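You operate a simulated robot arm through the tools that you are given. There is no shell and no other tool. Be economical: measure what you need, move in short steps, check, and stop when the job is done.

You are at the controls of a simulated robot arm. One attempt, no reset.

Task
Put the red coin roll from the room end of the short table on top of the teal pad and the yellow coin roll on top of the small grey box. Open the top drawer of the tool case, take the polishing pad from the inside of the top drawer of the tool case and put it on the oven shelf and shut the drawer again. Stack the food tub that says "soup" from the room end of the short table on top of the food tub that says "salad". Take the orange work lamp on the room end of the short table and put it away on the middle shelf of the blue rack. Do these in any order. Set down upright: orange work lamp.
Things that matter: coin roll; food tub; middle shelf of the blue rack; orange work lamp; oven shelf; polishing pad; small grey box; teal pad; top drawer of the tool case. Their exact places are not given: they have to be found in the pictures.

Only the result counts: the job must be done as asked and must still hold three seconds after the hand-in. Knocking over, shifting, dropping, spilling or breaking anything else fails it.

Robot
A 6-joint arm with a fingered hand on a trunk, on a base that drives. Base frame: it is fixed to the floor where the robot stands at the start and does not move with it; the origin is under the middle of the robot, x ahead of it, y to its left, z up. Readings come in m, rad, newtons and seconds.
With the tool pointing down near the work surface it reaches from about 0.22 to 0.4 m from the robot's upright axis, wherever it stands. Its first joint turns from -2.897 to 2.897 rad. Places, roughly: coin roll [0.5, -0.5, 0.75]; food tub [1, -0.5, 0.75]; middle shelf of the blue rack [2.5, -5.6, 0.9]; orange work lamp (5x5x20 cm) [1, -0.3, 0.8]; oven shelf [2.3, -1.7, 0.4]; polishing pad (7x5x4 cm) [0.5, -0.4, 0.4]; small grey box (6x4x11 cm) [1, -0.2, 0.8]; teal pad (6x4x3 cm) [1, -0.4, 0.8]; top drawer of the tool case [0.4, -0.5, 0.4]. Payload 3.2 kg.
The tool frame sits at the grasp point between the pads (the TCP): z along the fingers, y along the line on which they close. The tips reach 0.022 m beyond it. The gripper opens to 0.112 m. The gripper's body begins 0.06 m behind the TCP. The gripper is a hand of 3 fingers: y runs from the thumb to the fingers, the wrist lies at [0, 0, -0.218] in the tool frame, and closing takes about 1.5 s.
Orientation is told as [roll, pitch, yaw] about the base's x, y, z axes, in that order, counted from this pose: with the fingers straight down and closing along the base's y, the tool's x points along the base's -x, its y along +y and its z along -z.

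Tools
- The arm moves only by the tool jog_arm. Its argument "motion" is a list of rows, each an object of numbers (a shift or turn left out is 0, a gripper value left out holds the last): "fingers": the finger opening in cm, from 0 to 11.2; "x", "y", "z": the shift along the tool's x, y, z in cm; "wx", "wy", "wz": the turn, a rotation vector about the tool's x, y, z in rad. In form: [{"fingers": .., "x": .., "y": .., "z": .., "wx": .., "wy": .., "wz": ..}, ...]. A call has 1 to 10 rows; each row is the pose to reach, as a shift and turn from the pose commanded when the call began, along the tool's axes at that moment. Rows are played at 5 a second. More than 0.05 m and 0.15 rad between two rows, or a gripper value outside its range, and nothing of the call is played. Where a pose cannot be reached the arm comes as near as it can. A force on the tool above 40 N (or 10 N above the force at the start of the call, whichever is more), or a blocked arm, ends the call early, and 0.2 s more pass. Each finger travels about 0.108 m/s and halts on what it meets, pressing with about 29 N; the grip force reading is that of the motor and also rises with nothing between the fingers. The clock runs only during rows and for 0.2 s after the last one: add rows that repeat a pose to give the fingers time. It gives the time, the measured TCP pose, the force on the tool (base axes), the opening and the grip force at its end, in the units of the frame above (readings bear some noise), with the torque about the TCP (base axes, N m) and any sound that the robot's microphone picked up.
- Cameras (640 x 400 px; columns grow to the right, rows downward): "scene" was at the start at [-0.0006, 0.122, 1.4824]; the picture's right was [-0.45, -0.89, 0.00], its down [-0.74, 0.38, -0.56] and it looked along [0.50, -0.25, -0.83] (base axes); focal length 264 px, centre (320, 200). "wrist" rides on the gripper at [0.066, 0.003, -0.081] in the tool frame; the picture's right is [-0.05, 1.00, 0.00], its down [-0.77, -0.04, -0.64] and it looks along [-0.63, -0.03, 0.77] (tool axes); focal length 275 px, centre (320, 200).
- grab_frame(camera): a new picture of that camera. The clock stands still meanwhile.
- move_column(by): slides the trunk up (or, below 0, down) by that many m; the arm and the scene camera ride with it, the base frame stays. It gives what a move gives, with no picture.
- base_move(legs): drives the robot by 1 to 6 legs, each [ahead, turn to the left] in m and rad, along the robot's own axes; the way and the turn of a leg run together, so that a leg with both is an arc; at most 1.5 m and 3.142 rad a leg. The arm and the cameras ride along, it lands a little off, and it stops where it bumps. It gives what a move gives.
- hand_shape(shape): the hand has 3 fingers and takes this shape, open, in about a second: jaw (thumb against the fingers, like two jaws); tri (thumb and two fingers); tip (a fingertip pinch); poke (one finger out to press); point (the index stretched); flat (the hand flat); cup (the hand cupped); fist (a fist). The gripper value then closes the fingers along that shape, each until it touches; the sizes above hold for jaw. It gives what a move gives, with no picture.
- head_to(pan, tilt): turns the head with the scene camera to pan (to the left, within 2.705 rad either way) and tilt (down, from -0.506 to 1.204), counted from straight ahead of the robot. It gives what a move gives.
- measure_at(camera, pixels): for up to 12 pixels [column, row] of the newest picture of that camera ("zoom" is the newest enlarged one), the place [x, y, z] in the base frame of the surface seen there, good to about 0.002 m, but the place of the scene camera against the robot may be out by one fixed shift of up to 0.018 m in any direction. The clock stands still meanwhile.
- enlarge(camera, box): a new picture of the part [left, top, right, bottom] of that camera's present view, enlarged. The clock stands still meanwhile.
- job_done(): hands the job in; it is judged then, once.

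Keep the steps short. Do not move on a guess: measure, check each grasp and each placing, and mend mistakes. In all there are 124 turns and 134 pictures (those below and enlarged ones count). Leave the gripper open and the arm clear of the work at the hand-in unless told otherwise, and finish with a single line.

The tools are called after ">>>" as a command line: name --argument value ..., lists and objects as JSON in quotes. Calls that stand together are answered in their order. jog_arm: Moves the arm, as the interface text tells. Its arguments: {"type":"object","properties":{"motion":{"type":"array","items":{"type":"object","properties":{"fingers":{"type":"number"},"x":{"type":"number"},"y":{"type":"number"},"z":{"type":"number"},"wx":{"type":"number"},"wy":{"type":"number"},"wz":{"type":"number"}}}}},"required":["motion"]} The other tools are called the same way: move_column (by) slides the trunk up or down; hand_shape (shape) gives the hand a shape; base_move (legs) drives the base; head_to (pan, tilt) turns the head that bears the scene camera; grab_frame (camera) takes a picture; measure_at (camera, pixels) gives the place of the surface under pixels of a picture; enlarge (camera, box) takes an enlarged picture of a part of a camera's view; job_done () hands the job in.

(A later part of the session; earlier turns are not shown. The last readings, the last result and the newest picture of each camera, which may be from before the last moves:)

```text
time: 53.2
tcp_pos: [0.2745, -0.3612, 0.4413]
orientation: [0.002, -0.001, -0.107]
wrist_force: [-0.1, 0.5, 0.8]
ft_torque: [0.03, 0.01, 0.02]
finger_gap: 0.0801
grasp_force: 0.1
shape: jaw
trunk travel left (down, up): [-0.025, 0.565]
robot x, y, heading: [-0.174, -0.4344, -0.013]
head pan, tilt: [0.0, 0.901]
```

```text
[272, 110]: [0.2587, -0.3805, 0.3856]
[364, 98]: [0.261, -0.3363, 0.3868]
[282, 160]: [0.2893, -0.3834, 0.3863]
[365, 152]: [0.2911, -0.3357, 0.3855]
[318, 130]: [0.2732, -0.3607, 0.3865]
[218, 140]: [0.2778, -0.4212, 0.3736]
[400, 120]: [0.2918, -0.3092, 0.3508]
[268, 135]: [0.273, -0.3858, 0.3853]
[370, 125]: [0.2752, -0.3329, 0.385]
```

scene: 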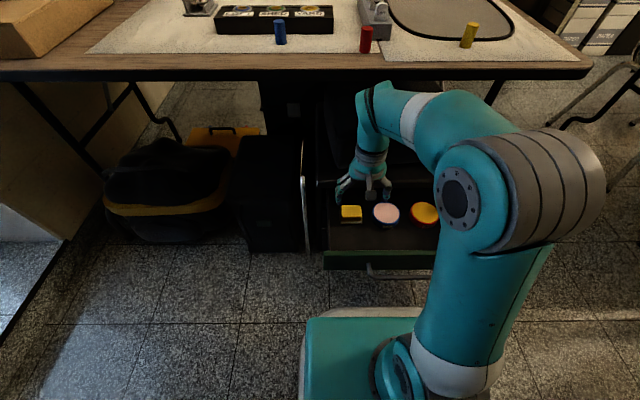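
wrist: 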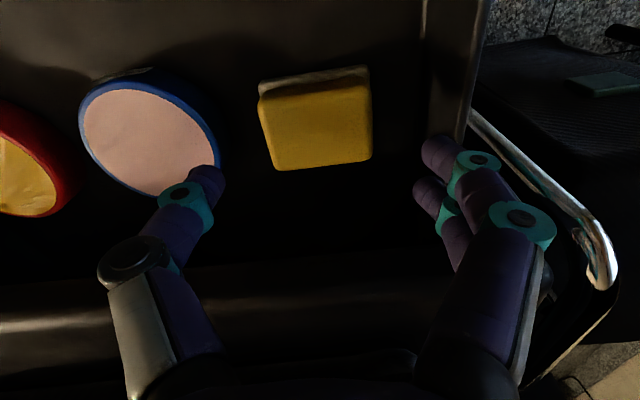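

>>> jog_arm --motion '[{"z": 2.2, "wz": -0.03}, {"z": 4.4, "wz": -0.055}, {"z": 6.4, "wz": -0.055}, {"z": 6.4, "wz": -0.055}]'

>>> jog_arm --motion '[{"fingers": 4}, {"fingers": 4}, {"fingers": 4}, {"fingers": 4}, {"fingers": 4}, {"fingers": 4}]'

>>> grab_frame --camera "wrist"

```text
time: 54.2
tcp_pos: [0.2757, -0.3594, 0.3773]
orientation: [0.001, 0.003, -0.051]
wrist_force: [0.4, 0.3, 0.4]
ft_torque: [0.03, 0.01, 0.02]
finger_gap: 0.0803
grasp_force: 0.0
shape: jaw
trunk travel left (down, up): [-0.025, 0.565]
robot x, y, heading: [-0.1766, -0.431, -0.015]
head pan, tilt: [0.0, 0.901]
```

```text
time: 55.6
tcp_pos: [0.2757, -0.3604, 0.377]
orientation: [0.003, 0.001, -0.053]
wrist_force: [-0.4, 0.0, 0.5]
ft_torque: [0.01, 0.03, -0.05]
finger_gap: 0.0577
grasp_force: 29.2
shape: jaw
trunk travel left (down, up): [-0.025, 0.565]
robot x, y, heading: [-0.1741, -0.4341, -0.016]
head pan, tilt: [0.0, 0.901]
```

```text
96 pictures are left
```

wrist: 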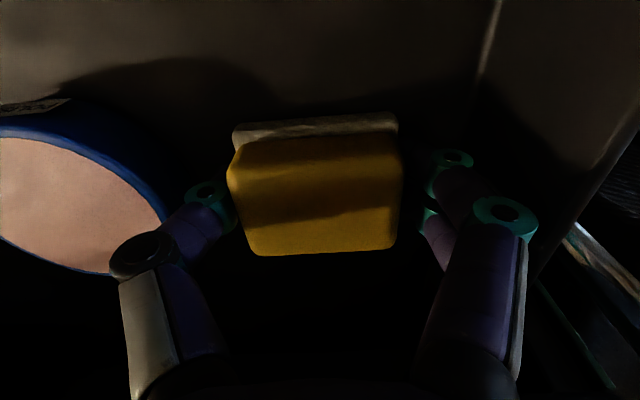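

>>> jog_arm --motion '[{"z": -3}, {"z": -7}, {"z": -11}, {"z": -15}, {"x": 3, "z": -18}, {"x": 6, "z": -18}]'

>>> grab_frame --camera "wrist"

```text
time: 57.0
tcp_pos: [0.2129, -0.3575, 0.559]
orientation: [0.001, 0.001, -0.053]
wrist_force: [0.4, 0.2, -0.4]
ft_torque: [-0.02, 0.0, -0.02]
finger_gap: 0.0576
grasp_force: 28.9
shape: jaw
trunk travel left (down, up): [-0.025, 0.565]
robot x, y, heading: [-0.1786, -0.4328, -0.015]
head pan, tilt: [0.0, 0.901]
```

```text
95 pictures are left
```

wrist: 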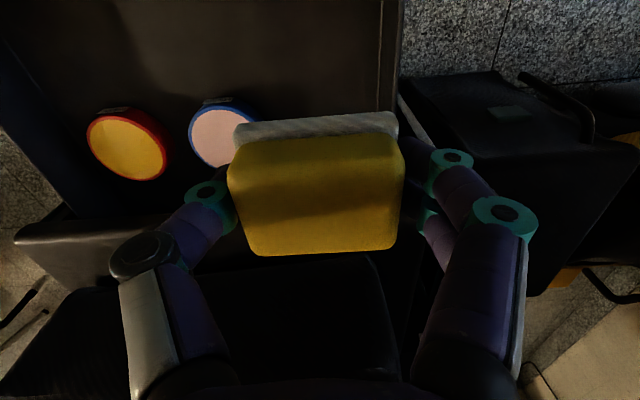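

Pad held. Drive back from the open drawer, raise the trunk, and go to the gap between the tables.

>>> base_move --legs '[[-0.22, 0]]'

>>> move_column --by 0.45

>>> base_move --legs '[[0, -1.1], [0.86, 0], [0, 1.11]]'

>>> head_to --pan 0.0 --tilt 0.6

>>> grab_frame --camera "scene"

```text
time: 58.6
tcp_pos: [-0.005, -0.3515, 0.558]
orientation: [0.002, 0.002, -0.046]
wrist_force: [0.3, -0.8, -0.8]
ft_torque: [-0.01, 0.01, 0.0]
finger_gap: 0.0577
grasp_force: 29.2
shape: jaw
trunk travel left (down, up): [-0.025, 0.565]
robot x, y, heading: [-0.3944, -0.4303, -0.012]
head pan, tilt: [0.0, 0.901]
```

```text
refused: 0.45 is not a number from -0.4 to 0.4
```

```text
time: 68.8
tcp_pos: [0.38, -1.1219, 0.5585]
orientation: [0.001, 0.002, -0.032]
wrist_force: [0.8, 0.2, 0.3]
ft_torque: [0.0, -0.03, -0.02]
finger_gap: 0.0575
grasp_force: 28.3
shape: jaw
trunk travel left (down, up): [-0.025, 0.565]
robot x, y, heading: [-0.0121, -1.2036, 0.006]
head pan, tilt: [0.0, 0.901]
```

```text
time: 69.6
tcp_pos: [0.3775, -1.1233, 0.5584]
orientation: [0.001, 0.001, -0.034]
wrist_force: [0.4, 0.9, -1.0]
ft_torque: [-0.01, 0.02, 0.04]
finger_gap: 0.0574
grasp_force: 29.1
shape: jaw
trunk travel left (down, up): [-0.025, 0.565]
robot x, y, heading: [-0.0055, -1.2079, 0.004]
head pan, tilt: [0.0, 0.6]
```

```text
94 pictures are left
```

scene: 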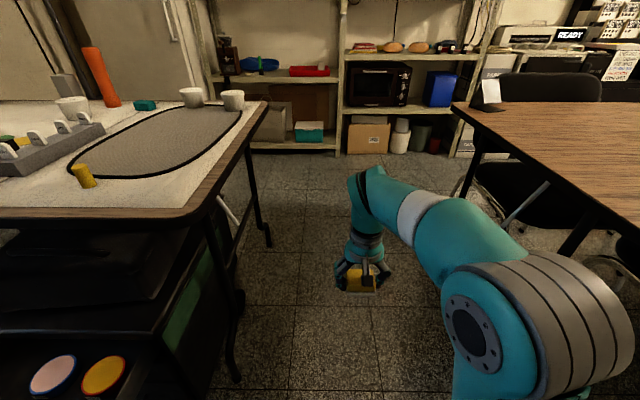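

>>> move_column --by 0.38

>>> base_move --legs '[[1.2, 0]]'

>>> head_to --pan -0.35 --tilt 0.7

>>> grab_frame --camera "scene"

```text
time: 73.3
tcp_pos: [0.3789, -1.1219, 0.9387]
orientation: [0.003, 0.0, -0.033]
wrist_force: [-0.4, -0.3, -0.7]
ft_torque: [-0.01, 0.0, -0.02]
finger_gap: 0.0579
grasp_force: 28.9
shape: jaw
trunk travel left (down, up): [-0.405, 0.185]
robot x, y, heading: [-0.0104, -1.2068, 0.0]
head pan, tilt: [0.0, 0.6]
```

```text
time: 79.2
tcp_pos: [1.5546, -1.1222, 0.9389]
orientation: [0.002, 0.002, -0.038]
wrist_force: [-0.2, -0.5, -0.1]
ft_torque: [0.0, -0.03, 0.01]
finger_gap: 0.0572
grasp_force: 29.2
shape: jaw
trunk travel left (down, up): [-0.405, 0.185]
robot x, y, heading: [1.1642, -1.2084, -0.001]
head pan, tilt: [0.0, 0.6]
```

```text
time: 80.1
tcp_pos: [1.5538, -1.122, 0.9389]
orientation: [0.002, 0.003, -0.038]
wrist_force: [-0.5, 0.6, -0.7]
ft_torque: [-0.01, 0.01, -0.01]
finger_gap: 0.0575
grasp_force: 29.1
shape: jaw
trunk travel left (down, up): [-0.405, 0.185]
robot x, y, heading: [1.1703, -1.2029, -0.005]
head pan, tilt: [-0.351, 0.7]
```

```text
93 pictures are left
```

scene: 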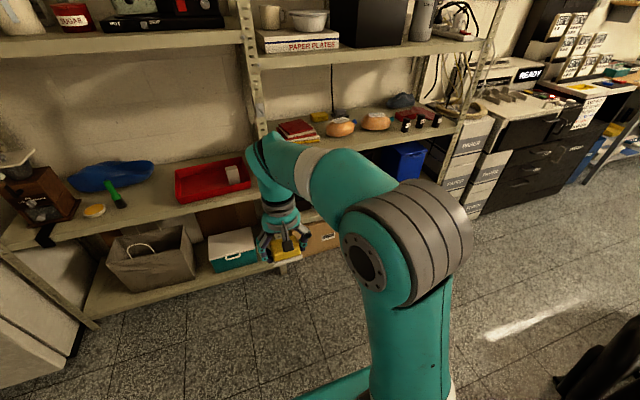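

>>> measure_at --camera "scene" --pixels '[[200, 215], [258, 130], [420, 135], [375, 148], [405, 165], [330, 235], [310, 130], [130, 300], [472, 110], [450, 160]]'

>>> base_move --legs '[[0, -0.9], [0.5, 0], [0, 0.9]]'

>>> move_column --by -0.3

>>> head_to --pan 0 --tilt 0.75

>>> grab_frame --camera "scene"

>>> grab_frame --camera "wrist"

```text
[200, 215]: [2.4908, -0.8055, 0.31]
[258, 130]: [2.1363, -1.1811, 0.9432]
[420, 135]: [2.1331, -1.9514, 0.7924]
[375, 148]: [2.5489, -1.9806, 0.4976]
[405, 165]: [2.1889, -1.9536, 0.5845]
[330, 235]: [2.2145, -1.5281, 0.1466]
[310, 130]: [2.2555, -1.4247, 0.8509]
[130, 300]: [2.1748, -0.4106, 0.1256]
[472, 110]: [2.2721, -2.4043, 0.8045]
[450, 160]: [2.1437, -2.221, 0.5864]
```

```text
time: 86.5
tcp_pos: [1.8411, -1.7529, 0.9389]
orientation: [0.001, 0.002, -0.635]
wrist_force: [1.0, -0.4, -1.2]
ft_torque: [0.0, -0.01, -0.01]
finger_gap: 0.0573
grasp_force: 29.0
shape: jaw
trunk travel left (down, up): [-0.405, 0.185]
robot x, y, heading: [1.4717, -1.6039, -0.598]
head pan, tilt: [-0.351, 0.7]
stopped in leg 3: the robot was blocked; the commanded pose is now the measured one
```

```text
time: 89.5
tcp_pos: [1.8416, -1.7541, 0.6385]
orientation: [0.002, 0.002, -0.634]
wrist_force: [1.1, 0.0, 0.5]
ft_torque: [0.0, -0.01, -0.03]
finger_gap: 0.0573
grasp_force: 29.3
shape: jaw
trunk travel left (down, up): [-0.105, 0.485]
robot x, y, heading: [1.4714, -1.5989, -0.594]
head pan, tilt: [-0.351, 0.7]
```

```text
time: 90.3
tcp_pos: [1.8409, -1.753, 0.6398]
orientation: [0.001, 0.002, -0.635]
wrist_force: [-0.2, -0.3, 0.1]
ft_torque: [0.03, -0.01, 0.01]
finger_gap: 0.0575
grasp_force: 28.8
shape: jaw
trunk travel left (down, up): [-0.105, 0.485]
robot x, y, heading: [1.4765, -1.606, -0.602]
head pan, tilt: [0.0, 0.75]
```

```text
92 pictures are left
```

scene: 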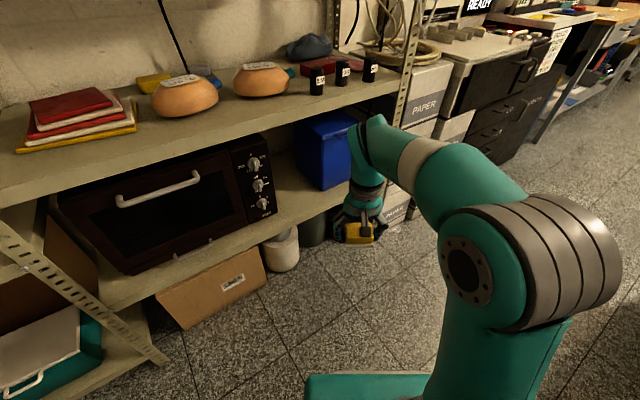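

```text
91 pictures are left
```

wrist: 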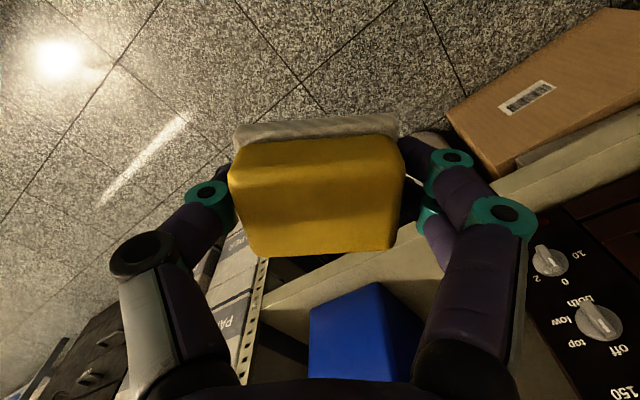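

>>> head_to --pan -2.3 --tilt 0.8

>>> grab_frame --camera "scene"

>>> head_to --pan 2.6 --tilt 0.8

>>> grab_frame --camera "scene"

```text
time: 92.5
tcp_pos: [1.8412, -1.7528, 0.6374]
orientation: [0.002, 0.002, -0.634]
wrist_force: [1.0, -0.5, -0.9]
ft_torque: [-0.01, -0.02, -0.03]
finger_gap: 0.0572
grasp_force: 28.6
shape: jaw
trunk travel left (down, up): [-0.105, 0.485]
robot x, y, heading: [1.474, -1.6013, -0.596]
head pan, tilt: [-2.3, 0.799]
```

```text
90 pictures are left
```

scene: 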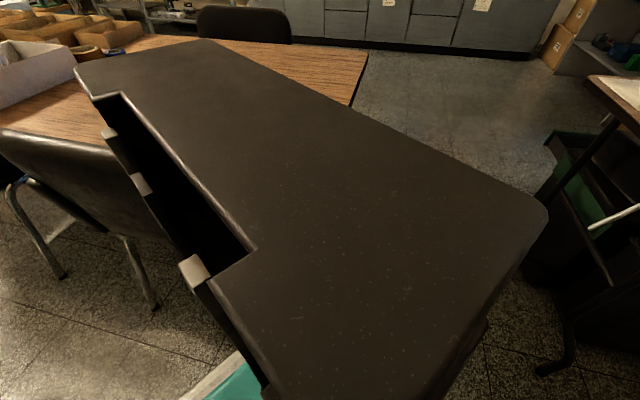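

```text
time: 96.3
tcp_pos: [1.8413, -1.7537, 0.638]
orientation: [0.002, 0.001, -0.635]
wrist_force: [-0.6, 0.9, -0.2]
ft_torque: [-0.03, -0.02, -0.02]
finger_gap: 0.0575
grasp_force: 28.4
shape: jaw
trunk travel left (down, up): [-0.105, 0.485]
robot x, y, heading: [1.4726, -1.6027, -0.602]
head pan, tilt: [2.601, 0.799]
```

```text
89 pictures are left
```

scene: 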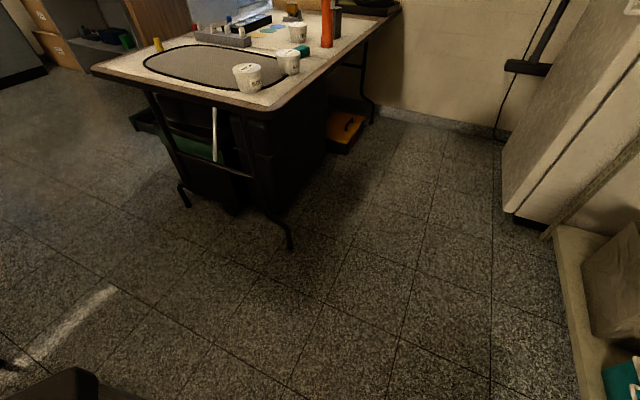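

>>> base_move --legs '[[0.12, 0], [0, 0.4]]'

>>> head_to --pan 0.0 --tilt 0.7

>>> grab_frame --camera "scene"

>>> grab_frame --camera "wrist"

```text
time: 98.8
tcp_pos: [1.9717, -1.666, 0.6388]
orientation: [0.001, 0.0, -0.231]
wrist_force: [0.4, -0.8, -1.5]
ft_torque: [0.02, 0.01, -0.02]
finger_gap: 0.0576
grasp_force: 29.1
shape: jaw
trunk travel left (down, up): [-0.105, 0.485]
robot x, y, heading: [1.5757, -1.668, -0.196]
head pan, tilt: [2.601, 0.799]
```

```text
time: 101.1
tcp_pos: [1.9709, -1.6672, 0.6387]
orientation: [0.001, 0.001, -0.232]
wrist_force: [0.1, -0.6, 0.0]
ft_torque: [0.0, 0.01, 0.0]
finger_gap: 0.0576
grasp_force: 28.9
shape: jaw
trunk travel left (down, up): [-0.105, 0.485]
robot x, y, heading: [1.5736, -1.6742, -0.197]
head pan, tilt: [0.0, 0.7]
```

```text
88 pictures are left
```

scene: 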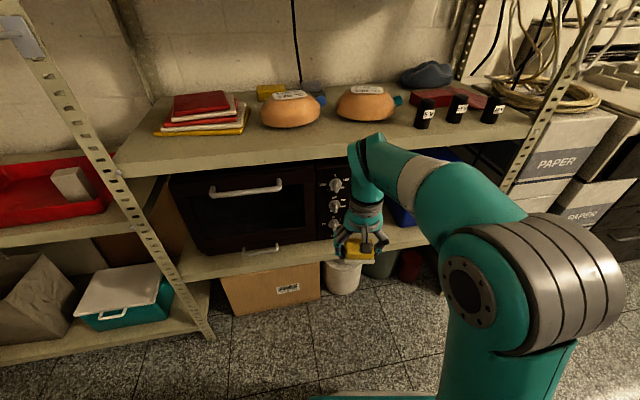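

```text
87 pictures are left
```

wrist: 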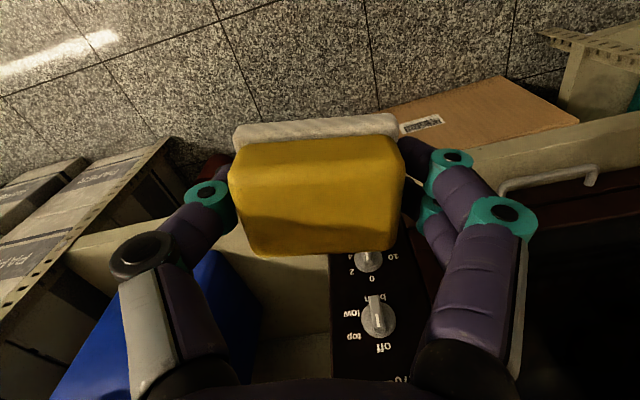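

>>> measure_at --camera "wrist" --pixels '[[290, 300], [140, 230], [120, 245], [330, 275], [325, 330], [230, 300], [280, 270], [240, 260], [285, 370], [600, 130], [480, 170], [210, 245]]'

>>> measure_at --camera "scene" --pixels '[[250, 262], [420, 240], [420, 228], [320, 158], [200, 262], [330, 250], [400, 212], [520, 140]]'

```text
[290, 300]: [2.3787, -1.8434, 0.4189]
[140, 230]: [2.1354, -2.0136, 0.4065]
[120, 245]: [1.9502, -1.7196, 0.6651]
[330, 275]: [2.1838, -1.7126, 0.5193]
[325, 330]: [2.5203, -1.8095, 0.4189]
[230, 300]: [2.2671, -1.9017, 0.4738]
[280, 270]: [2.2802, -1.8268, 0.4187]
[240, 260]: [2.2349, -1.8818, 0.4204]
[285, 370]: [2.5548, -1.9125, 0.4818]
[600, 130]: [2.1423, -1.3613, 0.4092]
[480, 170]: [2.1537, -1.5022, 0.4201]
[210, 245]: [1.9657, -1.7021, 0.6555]
```

```text
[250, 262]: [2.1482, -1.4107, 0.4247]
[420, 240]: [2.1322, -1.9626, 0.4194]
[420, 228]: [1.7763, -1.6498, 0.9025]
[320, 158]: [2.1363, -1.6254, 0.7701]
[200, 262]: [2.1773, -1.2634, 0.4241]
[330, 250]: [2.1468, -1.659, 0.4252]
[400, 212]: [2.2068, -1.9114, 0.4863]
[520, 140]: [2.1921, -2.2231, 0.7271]
```

>>> jog_arm --motion '[{"x": -0.2, "y": -3, "z": 2.6, "wz": -0.05}, {"x": -0.4, "y": -6, "z": 5.2, "wz": -0.11}, {"x": -0.7, "y": -9, "z": 8, "wz": -0.17}, {"x": -1, "y": -12, "z": 10.5, "wz": -0.232}, {"x": -1, "y": -13.4, "z": 11.9, "wz": -0.232}]'

>>> jog_arm --motion '[{"wy": -0.15}, {"wy": -0.3}, {"wy": -0.45}, {"wy": -0.45}]'

>>> grab_frame --camera "scene"

```text
time: 102.3
tcp_pos: [1.9507, -1.8, 0.519]
orientation: [0.003, 0.002, 0.001]
wrist_force: [-0.8, -0.9, -1.5]
ft_torque: [0.03, 0.01, -0.03]
finger_gap: 0.0575
grasp_force: 29.0
shape: jaw
trunk travel left (down, up): [-0.105, 0.485]
robot x, y, heading: [1.5726, -1.6719, -0.199]
head pan, tilt: [0.0, 0.7]
```

```text
time: 103.3
tcp_pos: [1.9492, -1.7998, 0.5195]
orientation: [0.0, -0.45, 0.0]
wrist_force: [0.3, -0.3, -0.5]
ft_torque: [-0.01, 0.01, -0.01]
finger_gap: 0.0571
grasp_force: 28.5
shape: jaw
trunk travel left (down, up): [-0.105, 0.485]
robot x, y, heading: [1.5751, -1.6742, -0.197]
head pan, tilt: [0.0, 0.7]
```

```text
86 pictures are left
```

scene: 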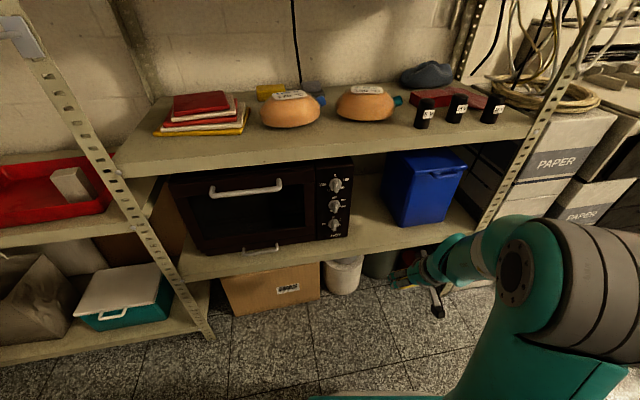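

>>> base_move --legs '[[0.12, 0]]'

>>> grab_frame --camera "scene"

>>> grab_frame --camera "wrist"

```text
time: 104.5
tcp_pos: [2.0669, -1.8225, 0.5194]
orientation: [0.001, -0.448, 0.0]
wrist_force: [-0.5, 0.0, -0.3]
ft_torque: [0.02, 0.0, -0.01]
finger_gap: 0.0573
grasp_force: 28.6
shape: jaw
trunk travel left (down, up): [-0.105, 0.485]
robot x, y, heading: [1.6919, -1.6956, -0.193]
head pan, tilt: [0.0, 0.7]
```

```text
85 pictures are left
```

scene: 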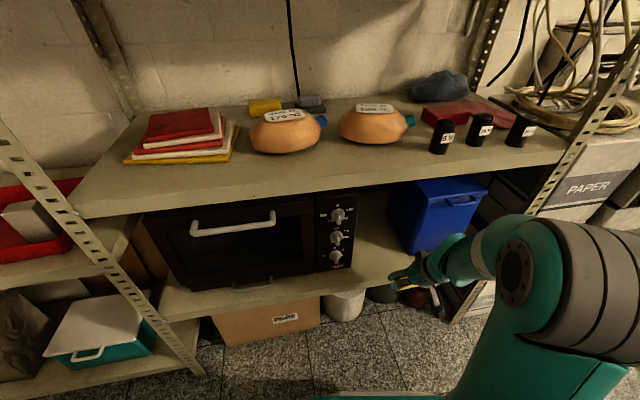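

```text
84 pictures are left
```

wrist: 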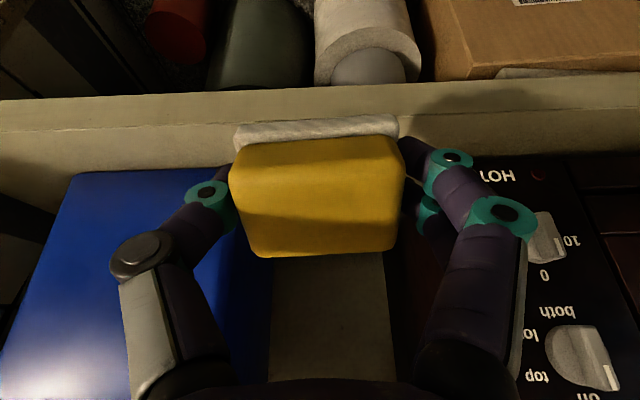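

>>> measure_at --camera "wrist" --pixels '[[330, 290], [275, 300], [385, 290], [230, 300], [395, 300], [150, 300], [180, 180], [330, 360], [470, 160], [545, 235], [205, 350], [570, 340]]'

```text
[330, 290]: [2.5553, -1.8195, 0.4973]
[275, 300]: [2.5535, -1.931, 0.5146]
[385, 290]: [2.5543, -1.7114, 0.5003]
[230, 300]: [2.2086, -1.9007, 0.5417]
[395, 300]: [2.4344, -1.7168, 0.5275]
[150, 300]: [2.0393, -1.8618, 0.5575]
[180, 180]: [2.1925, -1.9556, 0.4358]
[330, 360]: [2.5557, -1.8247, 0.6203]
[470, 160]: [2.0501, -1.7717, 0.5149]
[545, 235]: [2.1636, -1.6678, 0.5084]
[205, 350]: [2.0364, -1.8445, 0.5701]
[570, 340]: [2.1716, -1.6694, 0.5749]
```

>>> jog_arm --motion '[{"x": -3.5, "z": 1.7}, {"x": -7, "z": 3.4}, {"x": -10.6, "z": 5.1}, {"x": -9.3, "z": 7.7}, {"x": -8.4, "z": 9.6}, {"x": -8.4, "z": 9.6}]'

>>> grab_frame --camera "wrist"

>>> grab_frame --camera "scene"

```text
time: 105.9
tcp_pos: [2.1848, -1.8211, 0.4693]
orientation: [0.002, -0.448, 0.001]
wrist_force: [0.4, -0.7, -0.5]
ft_torque: [0.04, 0.01, 0.02]
finger_gap: 0.0572
grasp_force: 29.5
shape: jaw
trunk travel left (down, up): [-0.105, 0.485]
robot x, y, heading: [1.6901, -1.6936, -0.198]
head pan, tilt: [0.0, 0.7]
```

```text
83 pictures are left
```

wrist: 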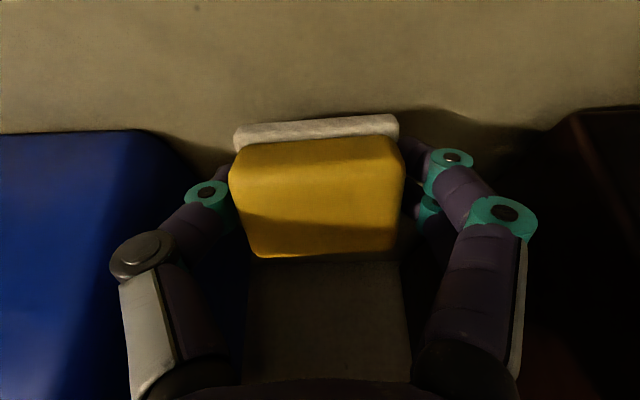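

```text
82 pictures are left
```

scene: 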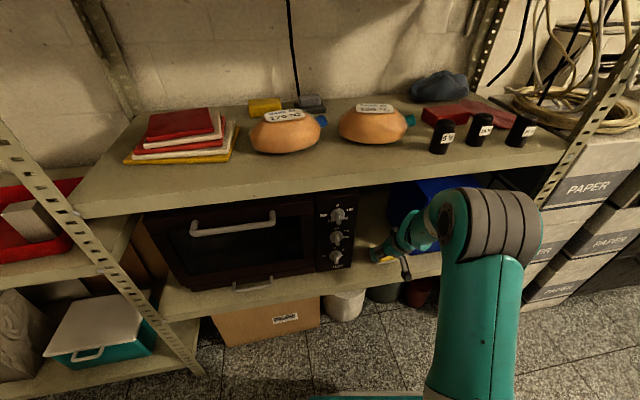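

>>> jog_arm --motion '[{"x": 0.2, "z": 0.4}, {"x": 0.35, "z": 0.72}]'

>>> jog_arm --motion '[{"fingers": 6.5}, {"fingers": 7.5}, {"fingers": 8.5}, {"fingers": 8.5}, {"fingers": 8.5}]'

>>> grab_frame --camera "wrist"

```text
time: 106.5
tcp_pos: [2.1842, -1.8224, 0.463]
orientation: [0.001, -0.449, -0.001]
wrist_force: [0.1, -0.4, -1.7]
ft_torque: [-0.01, -0.01, 0.01]
finger_gap: 0.0572
grasp_force: 29.6
shape: jaw
trunk travel left (down, up): [-0.105, 0.485]
robot x, y, heading: [1.6912, -1.6935, -0.196]
head pan, tilt: [0.0, 0.7]
```

```text
time: 107.7
tcp_pos: [2.1847, -1.8216, 0.4619]
orientation: [0.001, -0.448, 0.0]
wrist_force: [-0.3, -0.3, -0.9]
ft_torque: [0.01, -0.01, 0.02]
finger_gap: 0.0846
grasp_force: 0.1
shape: jaw
trunk travel left (down, up): [-0.105, 0.485]
robot x, y, heading: [1.6892, -1.6976, -0.201]
head pan, tilt: [0.0, 0.7]
```

```text
81 pictures are left
```

wrist: 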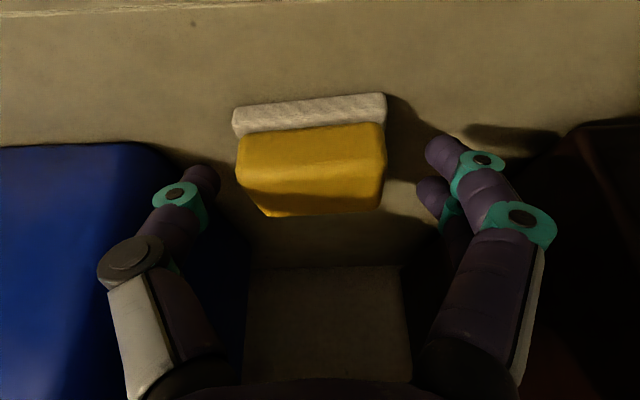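

Pad lies flat on the oven shelf. I back the hand out, raise, and return to the drawer.

>>> jog_arm --motion '[{"z": -3}, {"z": -6}, {"x": 2, "z": -8}, {"x": 6, "z": -9}, {"x": 10, "z": -11}, {"x": 14, "z": -13}]'

>>> grab_frame --camera "wrist"

>>> base_move --legs '[[-0.06, 0]]'

>>> move_column --by 0.38

>>> grab_frame --camera "scene"

```text
time: 109.1
tcp_pos: [2.0089, -1.8207, 0.5271]
orientation: [0.001, -0.443, -0.001]
wrist_force: [-0.3, -0.4, 0.3]
ft_torque: [-0.03, -0.03, 0.01]
finger_gap: 0.0848
grasp_force: 0.0
shape: jaw
out of reach, approached as far as the arm can: row 6
trunk travel left (down, up): [-0.105, 0.485]
robot x, y, heading: [1.6936, -1.6912, -0.2]
head pan, tilt: [0.0, 0.7]
```

```text
80 pictures are left
```

wrist: 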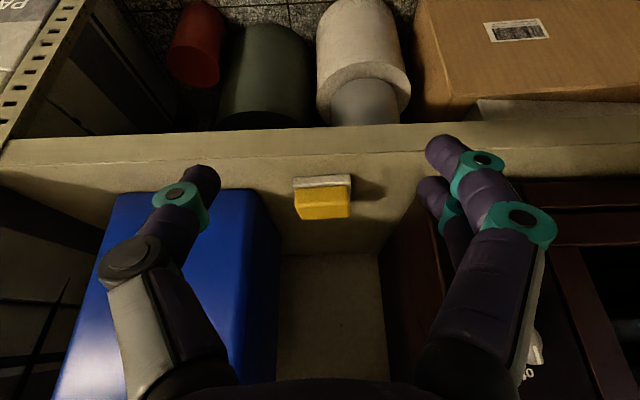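

```text
time: 110.1
tcp_pos: [1.9491, -1.8093, 0.5282]
orientation: [0.0, -0.445, 0.0]
wrist_force: [0.3, 0.6, 0.3]
ft_torque: [0.01, -0.02, 0.0]
finger_gap: 0.0848
grasp_force: 0.0
shape: jaw
trunk travel left (down, up): [-0.105, 0.485]
robot x, y, heading: [1.6296, -1.6844, -0.197]
head pan, tilt: [0.0, 0.7]
```

```text
time: 113.8
tcp_pos: [1.9495, -1.8095, 0.908]
orientation: [0.001, -0.445, -0.001]
wrist_force: [0.3, -0.7, 0.5]
ft_torque: [0.01, 0.02, 0.01]
finger_gap: 0.0847
grasp_force: 0.2
shape: jaw
trunk travel left (down, up): [-0.485, 0.105]
robot x, y, heading: [1.626, -1.6825, -0.191]
head pan, tilt: [0.0, 0.7]
```

```text
79 pictures are left
```

scene: 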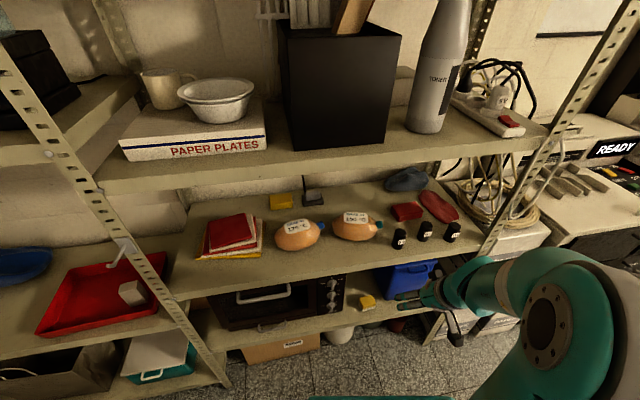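

>>> head_to --pan -2.0 --tilt 0.7

>>> grab_frame --camera "scene"

```text
time: 115.7
tcp_pos: [1.9499, -1.8109, 0.9084]
orientation: [0.0, -0.446, -0.002]
wrist_force: [0.2, 0.6, -0.4]
ft_torque: [-0.02, -0.01, 0.01]
finger_gap: 0.0851
grasp_force: 0.0
shape: jaw
trunk travel left (down, up): [-0.485, 0.105]
robot x, y, heading: [1.6331, -1.6769, -0.194]
head pan, tilt: [-2.0, 0.7]
```

```text
78 pictures are left
```

scene: 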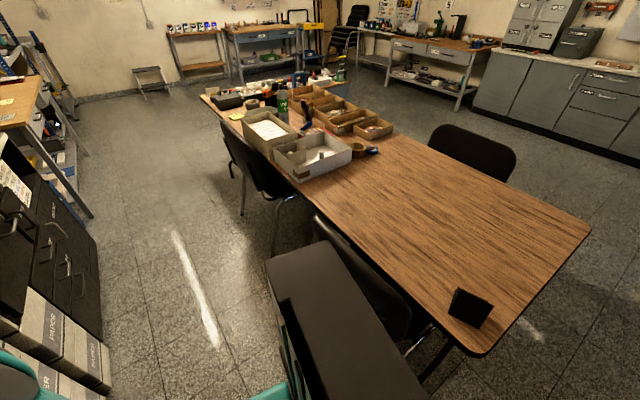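

>>> measure_at --camera "scene" --pixels '[[480, 352], [320, 222], [405, 310], [318, 245], [585, 230], [270, 262], [300, 395], [425, 395], [240, 180], [55, 345], [150, 300], [90, 215]]'

```text
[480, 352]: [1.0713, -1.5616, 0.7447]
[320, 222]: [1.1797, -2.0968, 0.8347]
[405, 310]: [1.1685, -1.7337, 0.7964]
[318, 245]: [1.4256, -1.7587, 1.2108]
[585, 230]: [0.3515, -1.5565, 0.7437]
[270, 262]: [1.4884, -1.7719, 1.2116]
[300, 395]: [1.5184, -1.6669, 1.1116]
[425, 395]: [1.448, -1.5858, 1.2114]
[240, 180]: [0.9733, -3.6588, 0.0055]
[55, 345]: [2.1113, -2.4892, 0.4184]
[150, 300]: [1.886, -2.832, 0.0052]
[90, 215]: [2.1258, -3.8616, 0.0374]
```

>>> base_move --legs '[[0.03, 0], [0, 2.36], [0.58, 0], [0, 0.95]]'

>>> head_to --pan 0 --tilt 0.6

>>> grab_frame --camera "scene"

```text
time: 127.5
tcp_pos: [0.9901, -1.1319, 0.9083]
orientation: [-0.001, -0.447, -2.973]
wrist_force: [-0.3, -0.1, 0.6]
ft_torque: [-0.02, -0.01, 0.0]
finger_gap: 0.0849
grasp_force: 0.1
shape: jaw
trunk travel left (down, up): [-0.485, 0.105]
robot x, y, heading: [1.3269, -1.2046, 3.12]
head pan, tilt: [-2.0, 0.7]
```

```text
time: 129.4
tcp_pos: [0.9904, -1.1325, 0.908]
orientation: [0.0, -0.445, -2.974]
wrist_force: [0.4, 0.2, -0.2]
ft_torque: [0.0, -0.02, 0.02]
finger_gap: 0.0848
grasp_force: 0.0
shape: jaw
trunk travel left (down, up): [-0.485, 0.105]
robot x, y, heading: [1.3259, -1.2065, 3.108]
head pan, tilt: [0.0, 0.6]
```

```text
77 pictures are left
```

scene: 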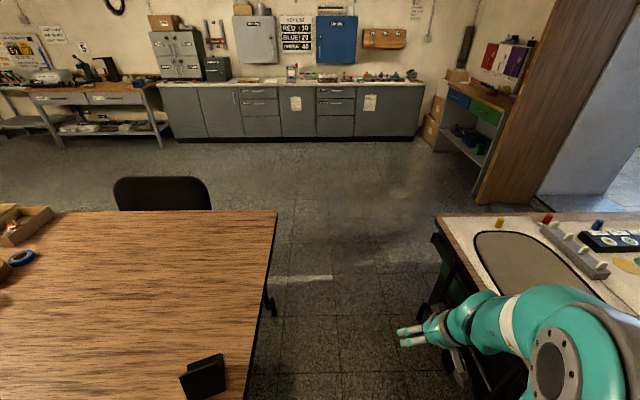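

>>> base_move --legs '[[1.3, 0.02], [0, -1.04], [0.8, 0], [0, -2.08]]'

>>> grab_frame --camera "scene"

```text
time: 147.5
tcp_pos: [-0.0485, -0.5602, 0.9087]
orientation: [0.002, -0.446, 0.199]
wrist_force: [0.3, -0.1, -0.3]
ft_torque: [0.0, -0.01, -0.02]
finger_gap: 0.0848
grasp_force: 0.1
shape: jaw
trunk travel left (down, up): [-0.485, 0.105]
robot x, y, heading: [-0.3862, -0.4971, 0.009]
head pan, tilt: [0.0, 0.6]
```

```text
76 pictures are left
```

scene: 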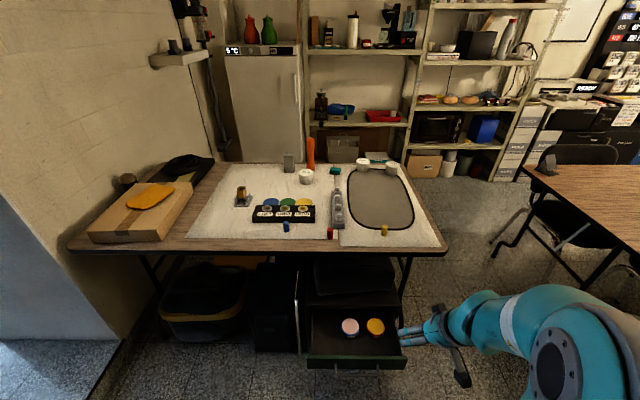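

>>> jog_arm --motion '[{"fingers": 0, "wy": -0.15}, {"wy": -0.3}, {"wy": -0.45}, {"wy": -0.6}, {"wy": -0.7}, {"wy": -0.7}]'

>>> move_column --by -0.4

>>> grab_frame --camera "scene"

>>> grab_frame --camera "wrist"

```text
time: 148.9
tcp_pos: [-0.0395, -0.4838, 1.1088]
orientation: [0.043, -1.103, 0.162]
wrist_force: [0.9, -0.3, -0.4]
ft_torque: [0.02, -0.02, 0.03]
finger_gap: 0.0003
grasp_force: 29.3
shape: jaw
out of reach, approached as far as the arm can: row 1, 2, 3, 4, 5, 6
trunk travel left (down, up): [-0.485, 0.105]
robot x, y, heading: [-0.3829, -0.5033, 0.001]
head pan, tilt: [0.0, 0.6]
```

```text
time: 152.1
tcp_pos: [-0.038, -0.4866, 0.9757]
orientation: [0.148, -0.967, 0.058]
wrist_force: [0.3, 0.0, 1.0]
ft_torque: [0.0, -0.03, 0.0]
finger_gap: 0.0001
grasp_force: 28.5
shape: jaw
trunk travel left (down, up): [-0.393, 0.197]
robot x, y, heading: [-0.3869, -0.4977, 0.001]
head pan, tilt: [0.0, 0.6]
stopped: the arm was blocked; the commanded pose is now the measured one
```

```text
75 pictures are left
```

scene: 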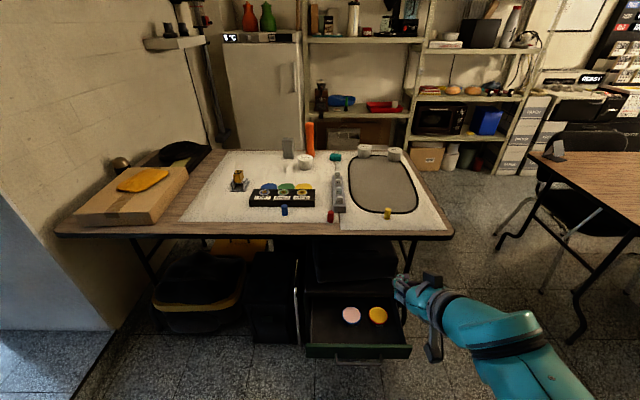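

```text
74 pictures are left
```

wrist: 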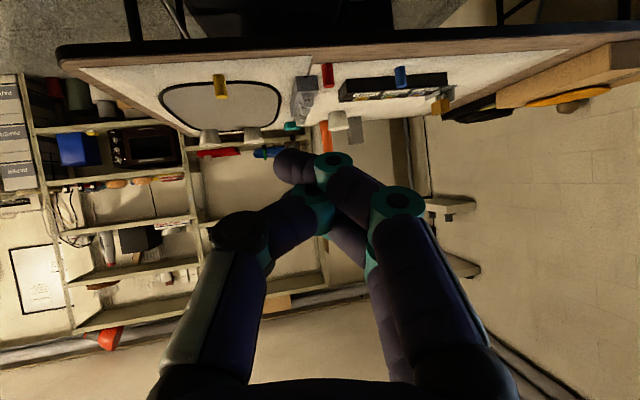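

>>> jog_arm --motion '[{"x": 0.2, "z": 2.6, "wy": 0.13}, {"x": 0.5, "z": 5.2, "wy": 0.26}, {"x": 0.7, "z": 7.8, "wy": 0.4}, {"x": 0.7, "z": 7.8, "wy": 0.5}, {"x": 0.7, "z": 7.8, "wy": 0.5}]'

>>> grab_frame --camera "scene"

```text
time: 153.3
tcp_pos: [0.0187, -0.4717, 0.9208]
orientation: [0.089, -0.477, 0.141]
wrist_force: [0.1, 0.4, 0.2]
ft_torque: [0.02, 0.0, 0.03]
finger_gap: 0.0001
grasp_force: 29.2
shape: jaw
trunk travel left (down, up): [-0.393, 0.197]
robot x, y, heading: [-0.3844, -0.497, 0.01]
head pan, tilt: [0.0, 0.6]
```

```text
73 pictures are left
```

scene: 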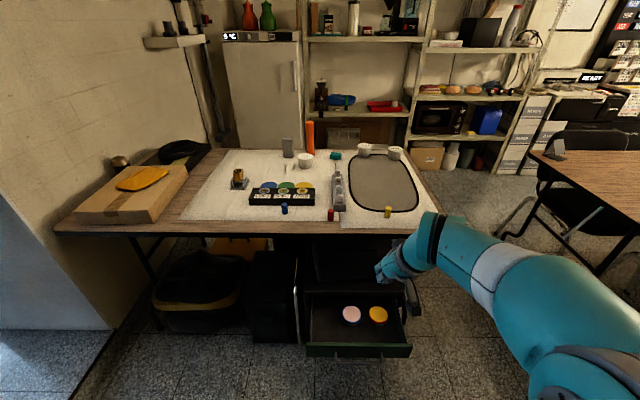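

>>> move_column --by -0.38

>>> jog_arm --motion '[{"x": 1.8, "z": 3.5, "wz": -0.05}, {"x": 3.6, "z": 7, "wz": -0.1}, {"x": 5.4, "z": 10.4, "wz": -0.1}, {"x": 6.7, "z": 12.9, "wz": -0.1}, {"x": 6.7, "z": 12.9, "wz": -0.1}]'

>>> grab_frame --camera "wrist"

>>> grab_frame --camera "scene"

```text
time: 156.9
tcp_pos: [0.0194, -0.4727, 0.5416]
orientation: [0.089, -0.477, 0.141]
wrist_force: [-0.6, 0.1, 0.1]
ft_torque: [0.02, 0.03, 0.01]
finger_gap: 0.0
grasp_force: 29.0
shape: jaw
trunk travel left (down, up): [-0.013, 0.577]
robot x, y, heading: [-0.3827, -0.4987, -0.002]
head pan, tilt: [0.0, 0.6]
```

```text
time: 158.1
tcp_pos: [0.0185, -0.4673, 0.4031]
orientation: [0.002, -0.449, 0.251]
wrist_force: [0.4, 0.8, -0.5]
ft_torque: [0.01, 0.02, 0.03]
finger_gap: 0.0
grasp_force: 28.6
shape: jaw
out of reach, approached as far as the arm can: row 4, 5
trunk travel left (down, up): [-0.013, 0.577]
robot x, y, heading: [-0.3857, -0.4962, 0.002]
head pan, tilt: [0.0, 0.6]
```

```text
72 pictures are left
```

wrist: 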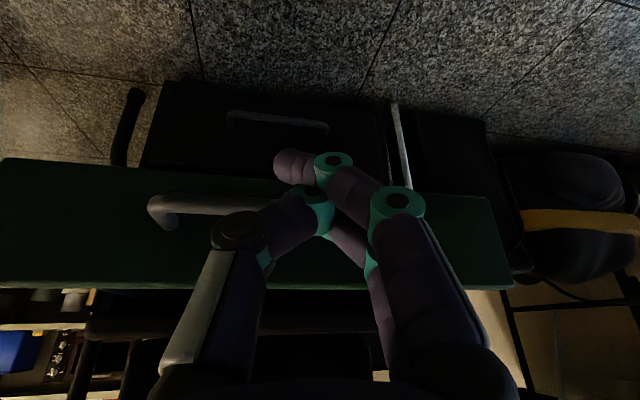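

```text
71 pictures are left
```

scene: 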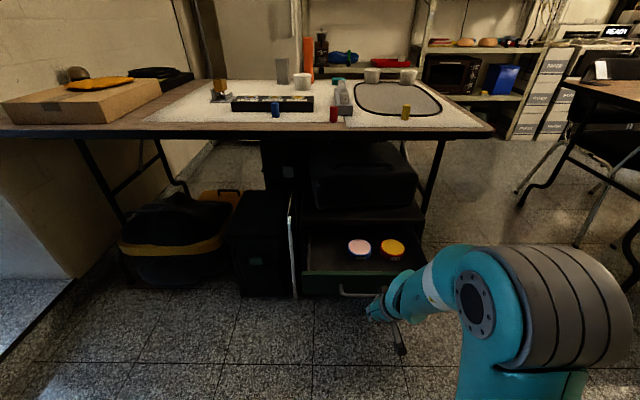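

>>> move_column --by -0.012

>>> base_move --legs '[[0.16, 0]]'

>>> grab_frame --camera "wrist"

```text
time: 158.7
tcp_pos: [0.0181, -0.4676, 0.3919]
orientation: [0.003, -0.448, 0.252]
wrist_force: [0.2, 0.1, 0.3]
ft_torque: [-0.04, 0.01, 0.0]
finger_gap: 0.0
grasp_force: 29.1
shape: jaw
trunk travel left (down, up): [-0.001, 0.589]
robot x, y, heading: [-0.3861, -0.5003, 0.01]
head pan, tilt: [0.0, 0.6]
```

```text
time: 160.2
tcp_pos: [0.1769, -0.4695, 0.3911]
orientation: [0.003, -0.449, 0.246]
wrist_force: [0.5, -0.6, 0.7]
ft_torque: [0.01, 0.02, 0.01]
finger_gap: 0.0
grasp_force: 29.2
shape: jaw
trunk travel left (down, up): [-0.001, 0.589]
robot x, y, heading: [-0.2226, -0.4994, -0.006]
head pan, tilt: [0.0, 0.6]
```

```text
70 pictures are left
```

wrist: 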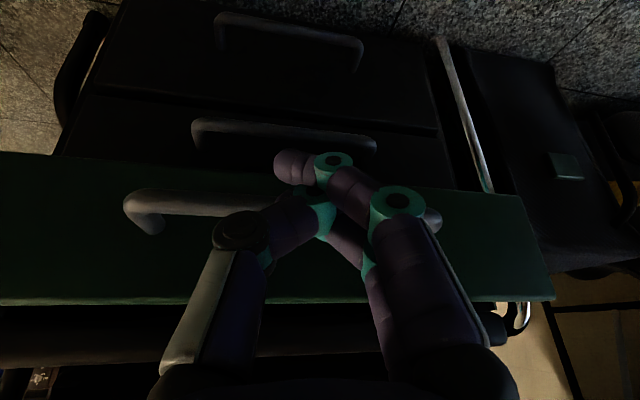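

>>> measure_at --camera "wrist" --pixels '[[180, 200], [150, 260], [300, 120]]'

>>> base_move --legs '[[0.07, 0]]'

>>> grab_frame --camera "wrist"

>>> measure_at --camera "wrist" --pixels '[[180, 200], [150, 260], [300, 120]]'

```text
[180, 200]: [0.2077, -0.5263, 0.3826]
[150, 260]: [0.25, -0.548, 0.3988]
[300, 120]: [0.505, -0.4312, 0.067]
```

```text
time: 161.2
tcp_pos: [0.247, -0.4689, 0.3918]
orientation: [0.002, -0.45, 0.247]
wrist_force: [-0.8, 0.8, -0.5]
ft_torque: [0.01, 0.01, -0.01]
finger_gap: 0.0
grasp_force: 28.8
shape: jaw
trunk travel left (down, up): [-0.001, 0.589]
robot x, y, heading: [-0.1575, -0.4995, -0.001]
head pan, tilt: [0.0, 0.6]
```

```text
69 pictures are left
```

wrist: 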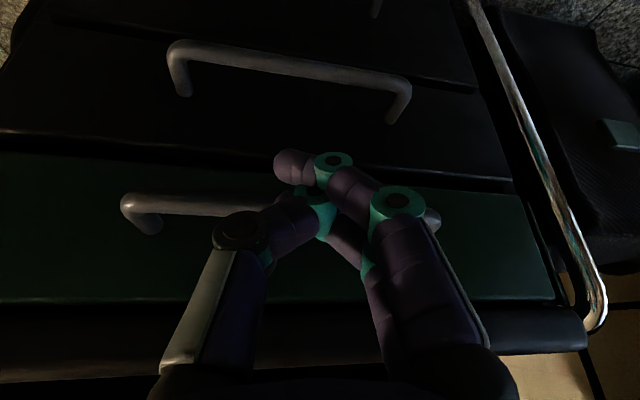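

```text
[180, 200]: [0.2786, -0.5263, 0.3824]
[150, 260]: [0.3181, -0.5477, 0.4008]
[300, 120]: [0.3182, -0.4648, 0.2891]
```

>>> jog_arm --motion '[{"x": -0.3, "z": 0.15}, {"x": -0.6, "z": 0.3}]'

>>> measure_at --camera "wrist" --pixels '[[150, 260], [100, 260]]'

>>> jog_arm --motion '[{"x": 3, "z": -2}, {"x": 7, "z": -4}, {"x": 10, "z": -6}]'

>>> grab_frame --camera "wrist"

```text
time: 161.8
tcp_pos: [0.2529, -0.4679, 0.3919]
orientation: [0.004, -0.449, 0.245]
wrist_force: [0.8, 0.2, 0.2]
ft_torque: [-0.01, -0.02, 0.02]
finger_gap: 0.0001
grasp_force: 29.0
shape: jaw
trunk travel left (down, up): [-0.001, 0.589]
robot x, y, heading: [-0.1559, -0.4955, 0.0]
head pan, tilt: [0.0, 0.6]
```

```text
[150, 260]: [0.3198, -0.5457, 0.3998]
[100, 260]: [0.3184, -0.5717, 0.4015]
```

```text
time: 162.6
tcp_pos: [0.1979, -0.5206, 0.4092]
orientation: [0.006, -0.446, 0.245]
wrist_force: [-0.6, 0.6, 0.2]
ft_torque: [0.0, 0.01, 0.02]
finger_gap: 0.0001
grasp_force: 29.3
shape: jaw
out of reach, approached as far as the arm can: row 2, 3
trunk travel left (down, up): [-0.001, 0.589]
robot x, y, heading: [-0.1603, -0.4988, -0.002]
head pan, tilt: [0.0, 0.6]
```

```text
68 pictures are left
```

wrist: 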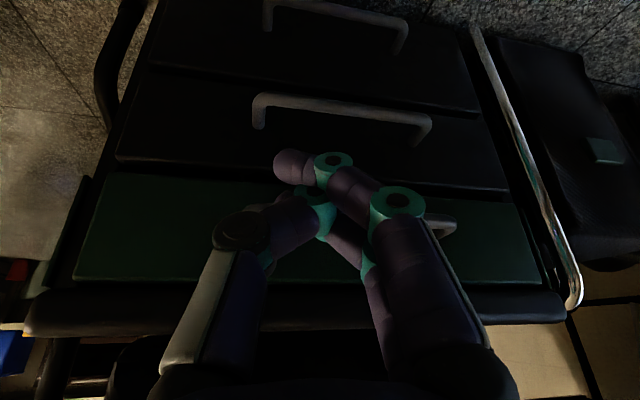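

>>> measure_at --camera "wrist" --pixels '[[200, 250], [150, 210], [200, 110], [240, 160], [480, 270], [500, 220]]'

>>> base_move --legs '[[-0.12, 0]]'

>>> move_column --by 0.3

>>> grab_frame --camera "wrist"

```text
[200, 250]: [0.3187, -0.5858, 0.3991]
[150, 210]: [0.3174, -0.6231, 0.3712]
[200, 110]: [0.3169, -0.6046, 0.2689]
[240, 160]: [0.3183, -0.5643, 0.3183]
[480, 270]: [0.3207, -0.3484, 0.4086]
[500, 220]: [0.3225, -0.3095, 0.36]
```

```text
time: 163.8
tcp_pos: [0.0768, -0.5206, 0.4102]
orientation: [0.004, -0.448, 0.246]
wrist_force: [-0.1, -0.2, -0.3]
ft_torque: [0.01, 0.0, -0.05]
finger_gap: 0.0
grasp_force: 29.0
shape: jaw
trunk travel left (down, up): [-0.001, 0.589]
robot x, y, heading: [-0.278, -0.4975, 0.001]
head pan, tilt: [0.0, 0.6]
```

```text
time: 166.8
tcp_pos: [0.0768, -0.5209, 0.71]
orientation: [0.004, -0.446, 0.245]
wrist_force: [1.5, -0.4, -0.2]
ft_torque: [0.02, 0.0, 0.0]
finger_gap: 0.0003
grasp_force: 28.7
shape: jaw
trunk travel left (down, up): [-0.301, 0.289]
robot x, y, heading: [-0.2773, -0.5001, -0.002]
head pan, tilt: [0.0, 0.6]
```

```text
67 pictures are left
```

wrist: 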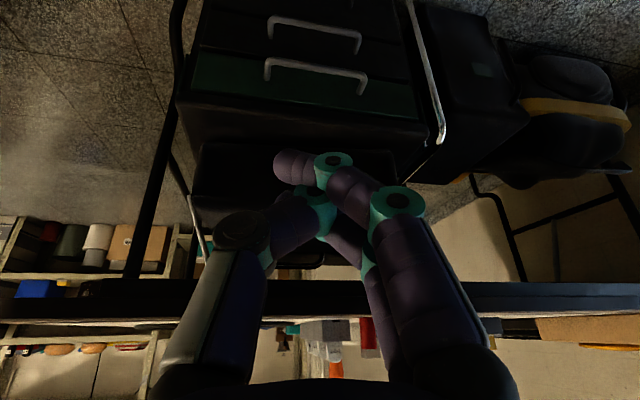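

>>> move_column --by 0.28

>>> jog_arm --motion '[{"fingers": 5, "wy": 0.15}, {"wy": 0.3}, {"wy": 0.447}, {"wy": 0.447}]'

>>> jog_arm --motion '[{"wz": 0.12}, {"wz": 0.245}, {"wz": 0.245}]'

>>> base_move --legs '[[0.0, 0.26], [0.28, 0], [0, -0.26]]'

>>> grab_frame --camera "wrist"

```text
time: 169.6
tcp_pos: [0.0765, -0.5209, 0.9904]
orientation: [0.006, -0.447, 0.246]
wrist_force: [-0.4, -0.6, 0.1]
ft_torque: [-0.01, -0.02, -0.02]
finger_gap: 0.0
grasp_force: 28.4
shape: jaw
trunk travel left (down, up): [-0.581, 0.009]
robot x, y, heading: [-0.2807, -0.4975, -0.001]
head pan, tilt: [0.0, 0.6]
```

```text
time: 170.6
tcp_pos: [0.0761, -0.52, 0.9896]
orientation: [0.003, 0.002, 0.248]
wrist_force: [-0.5, -0.2, 0.2]
ft_torque: [0.01, -0.02, -0.01]
finger_gap: 0.0494
grasp_force: 0.0
shape: jaw
trunk travel left (down, up): [-0.581, 0.009]
robot x, y, heading: [-0.2785, -0.5006, -0.002]
head pan, tilt: [0.0, 0.6]
```

```text
time: 171.4
tcp_pos: [0.0765, -0.5207, 0.99]
orientation: [0.005, 0.003, 0.001]
wrist_force: [0.2, -0.1, -0.4]
ft_torque: [-0.03, 0.0, -0.01]
finger_gap: 0.0494
grasp_force: 0.1
shape: jaw
trunk travel left (down, up): [-0.581, 0.009]
robot x, y, heading: [-0.2772, -0.4941, -0.005]
head pan, tilt: [0.0, 0.6]
```

```text
time: 175.2
tcp_pos: [0.3482, -0.4483, 0.9887]
orientation: [0.005, 0.002, 0.004]
wrist_force: [-0.3, -0.4, -0.5]
ft_torque: [0.04, 0.0, 0.01]
finger_gap: 0.0496
grasp_force: 0.0
shape: jaw
trunk travel left (down, up): [-0.581, 0.009]
robot x, y, heading: [-0.0063, -0.4274, -0.0]
head pan, tilt: [0.0, 0.6]
```

```text
66 pictures are left
```

wrist: 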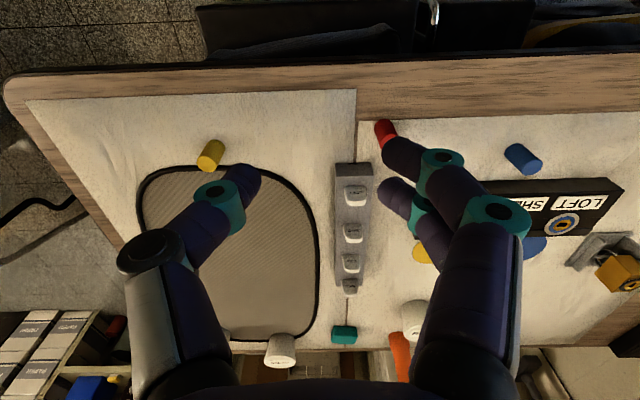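

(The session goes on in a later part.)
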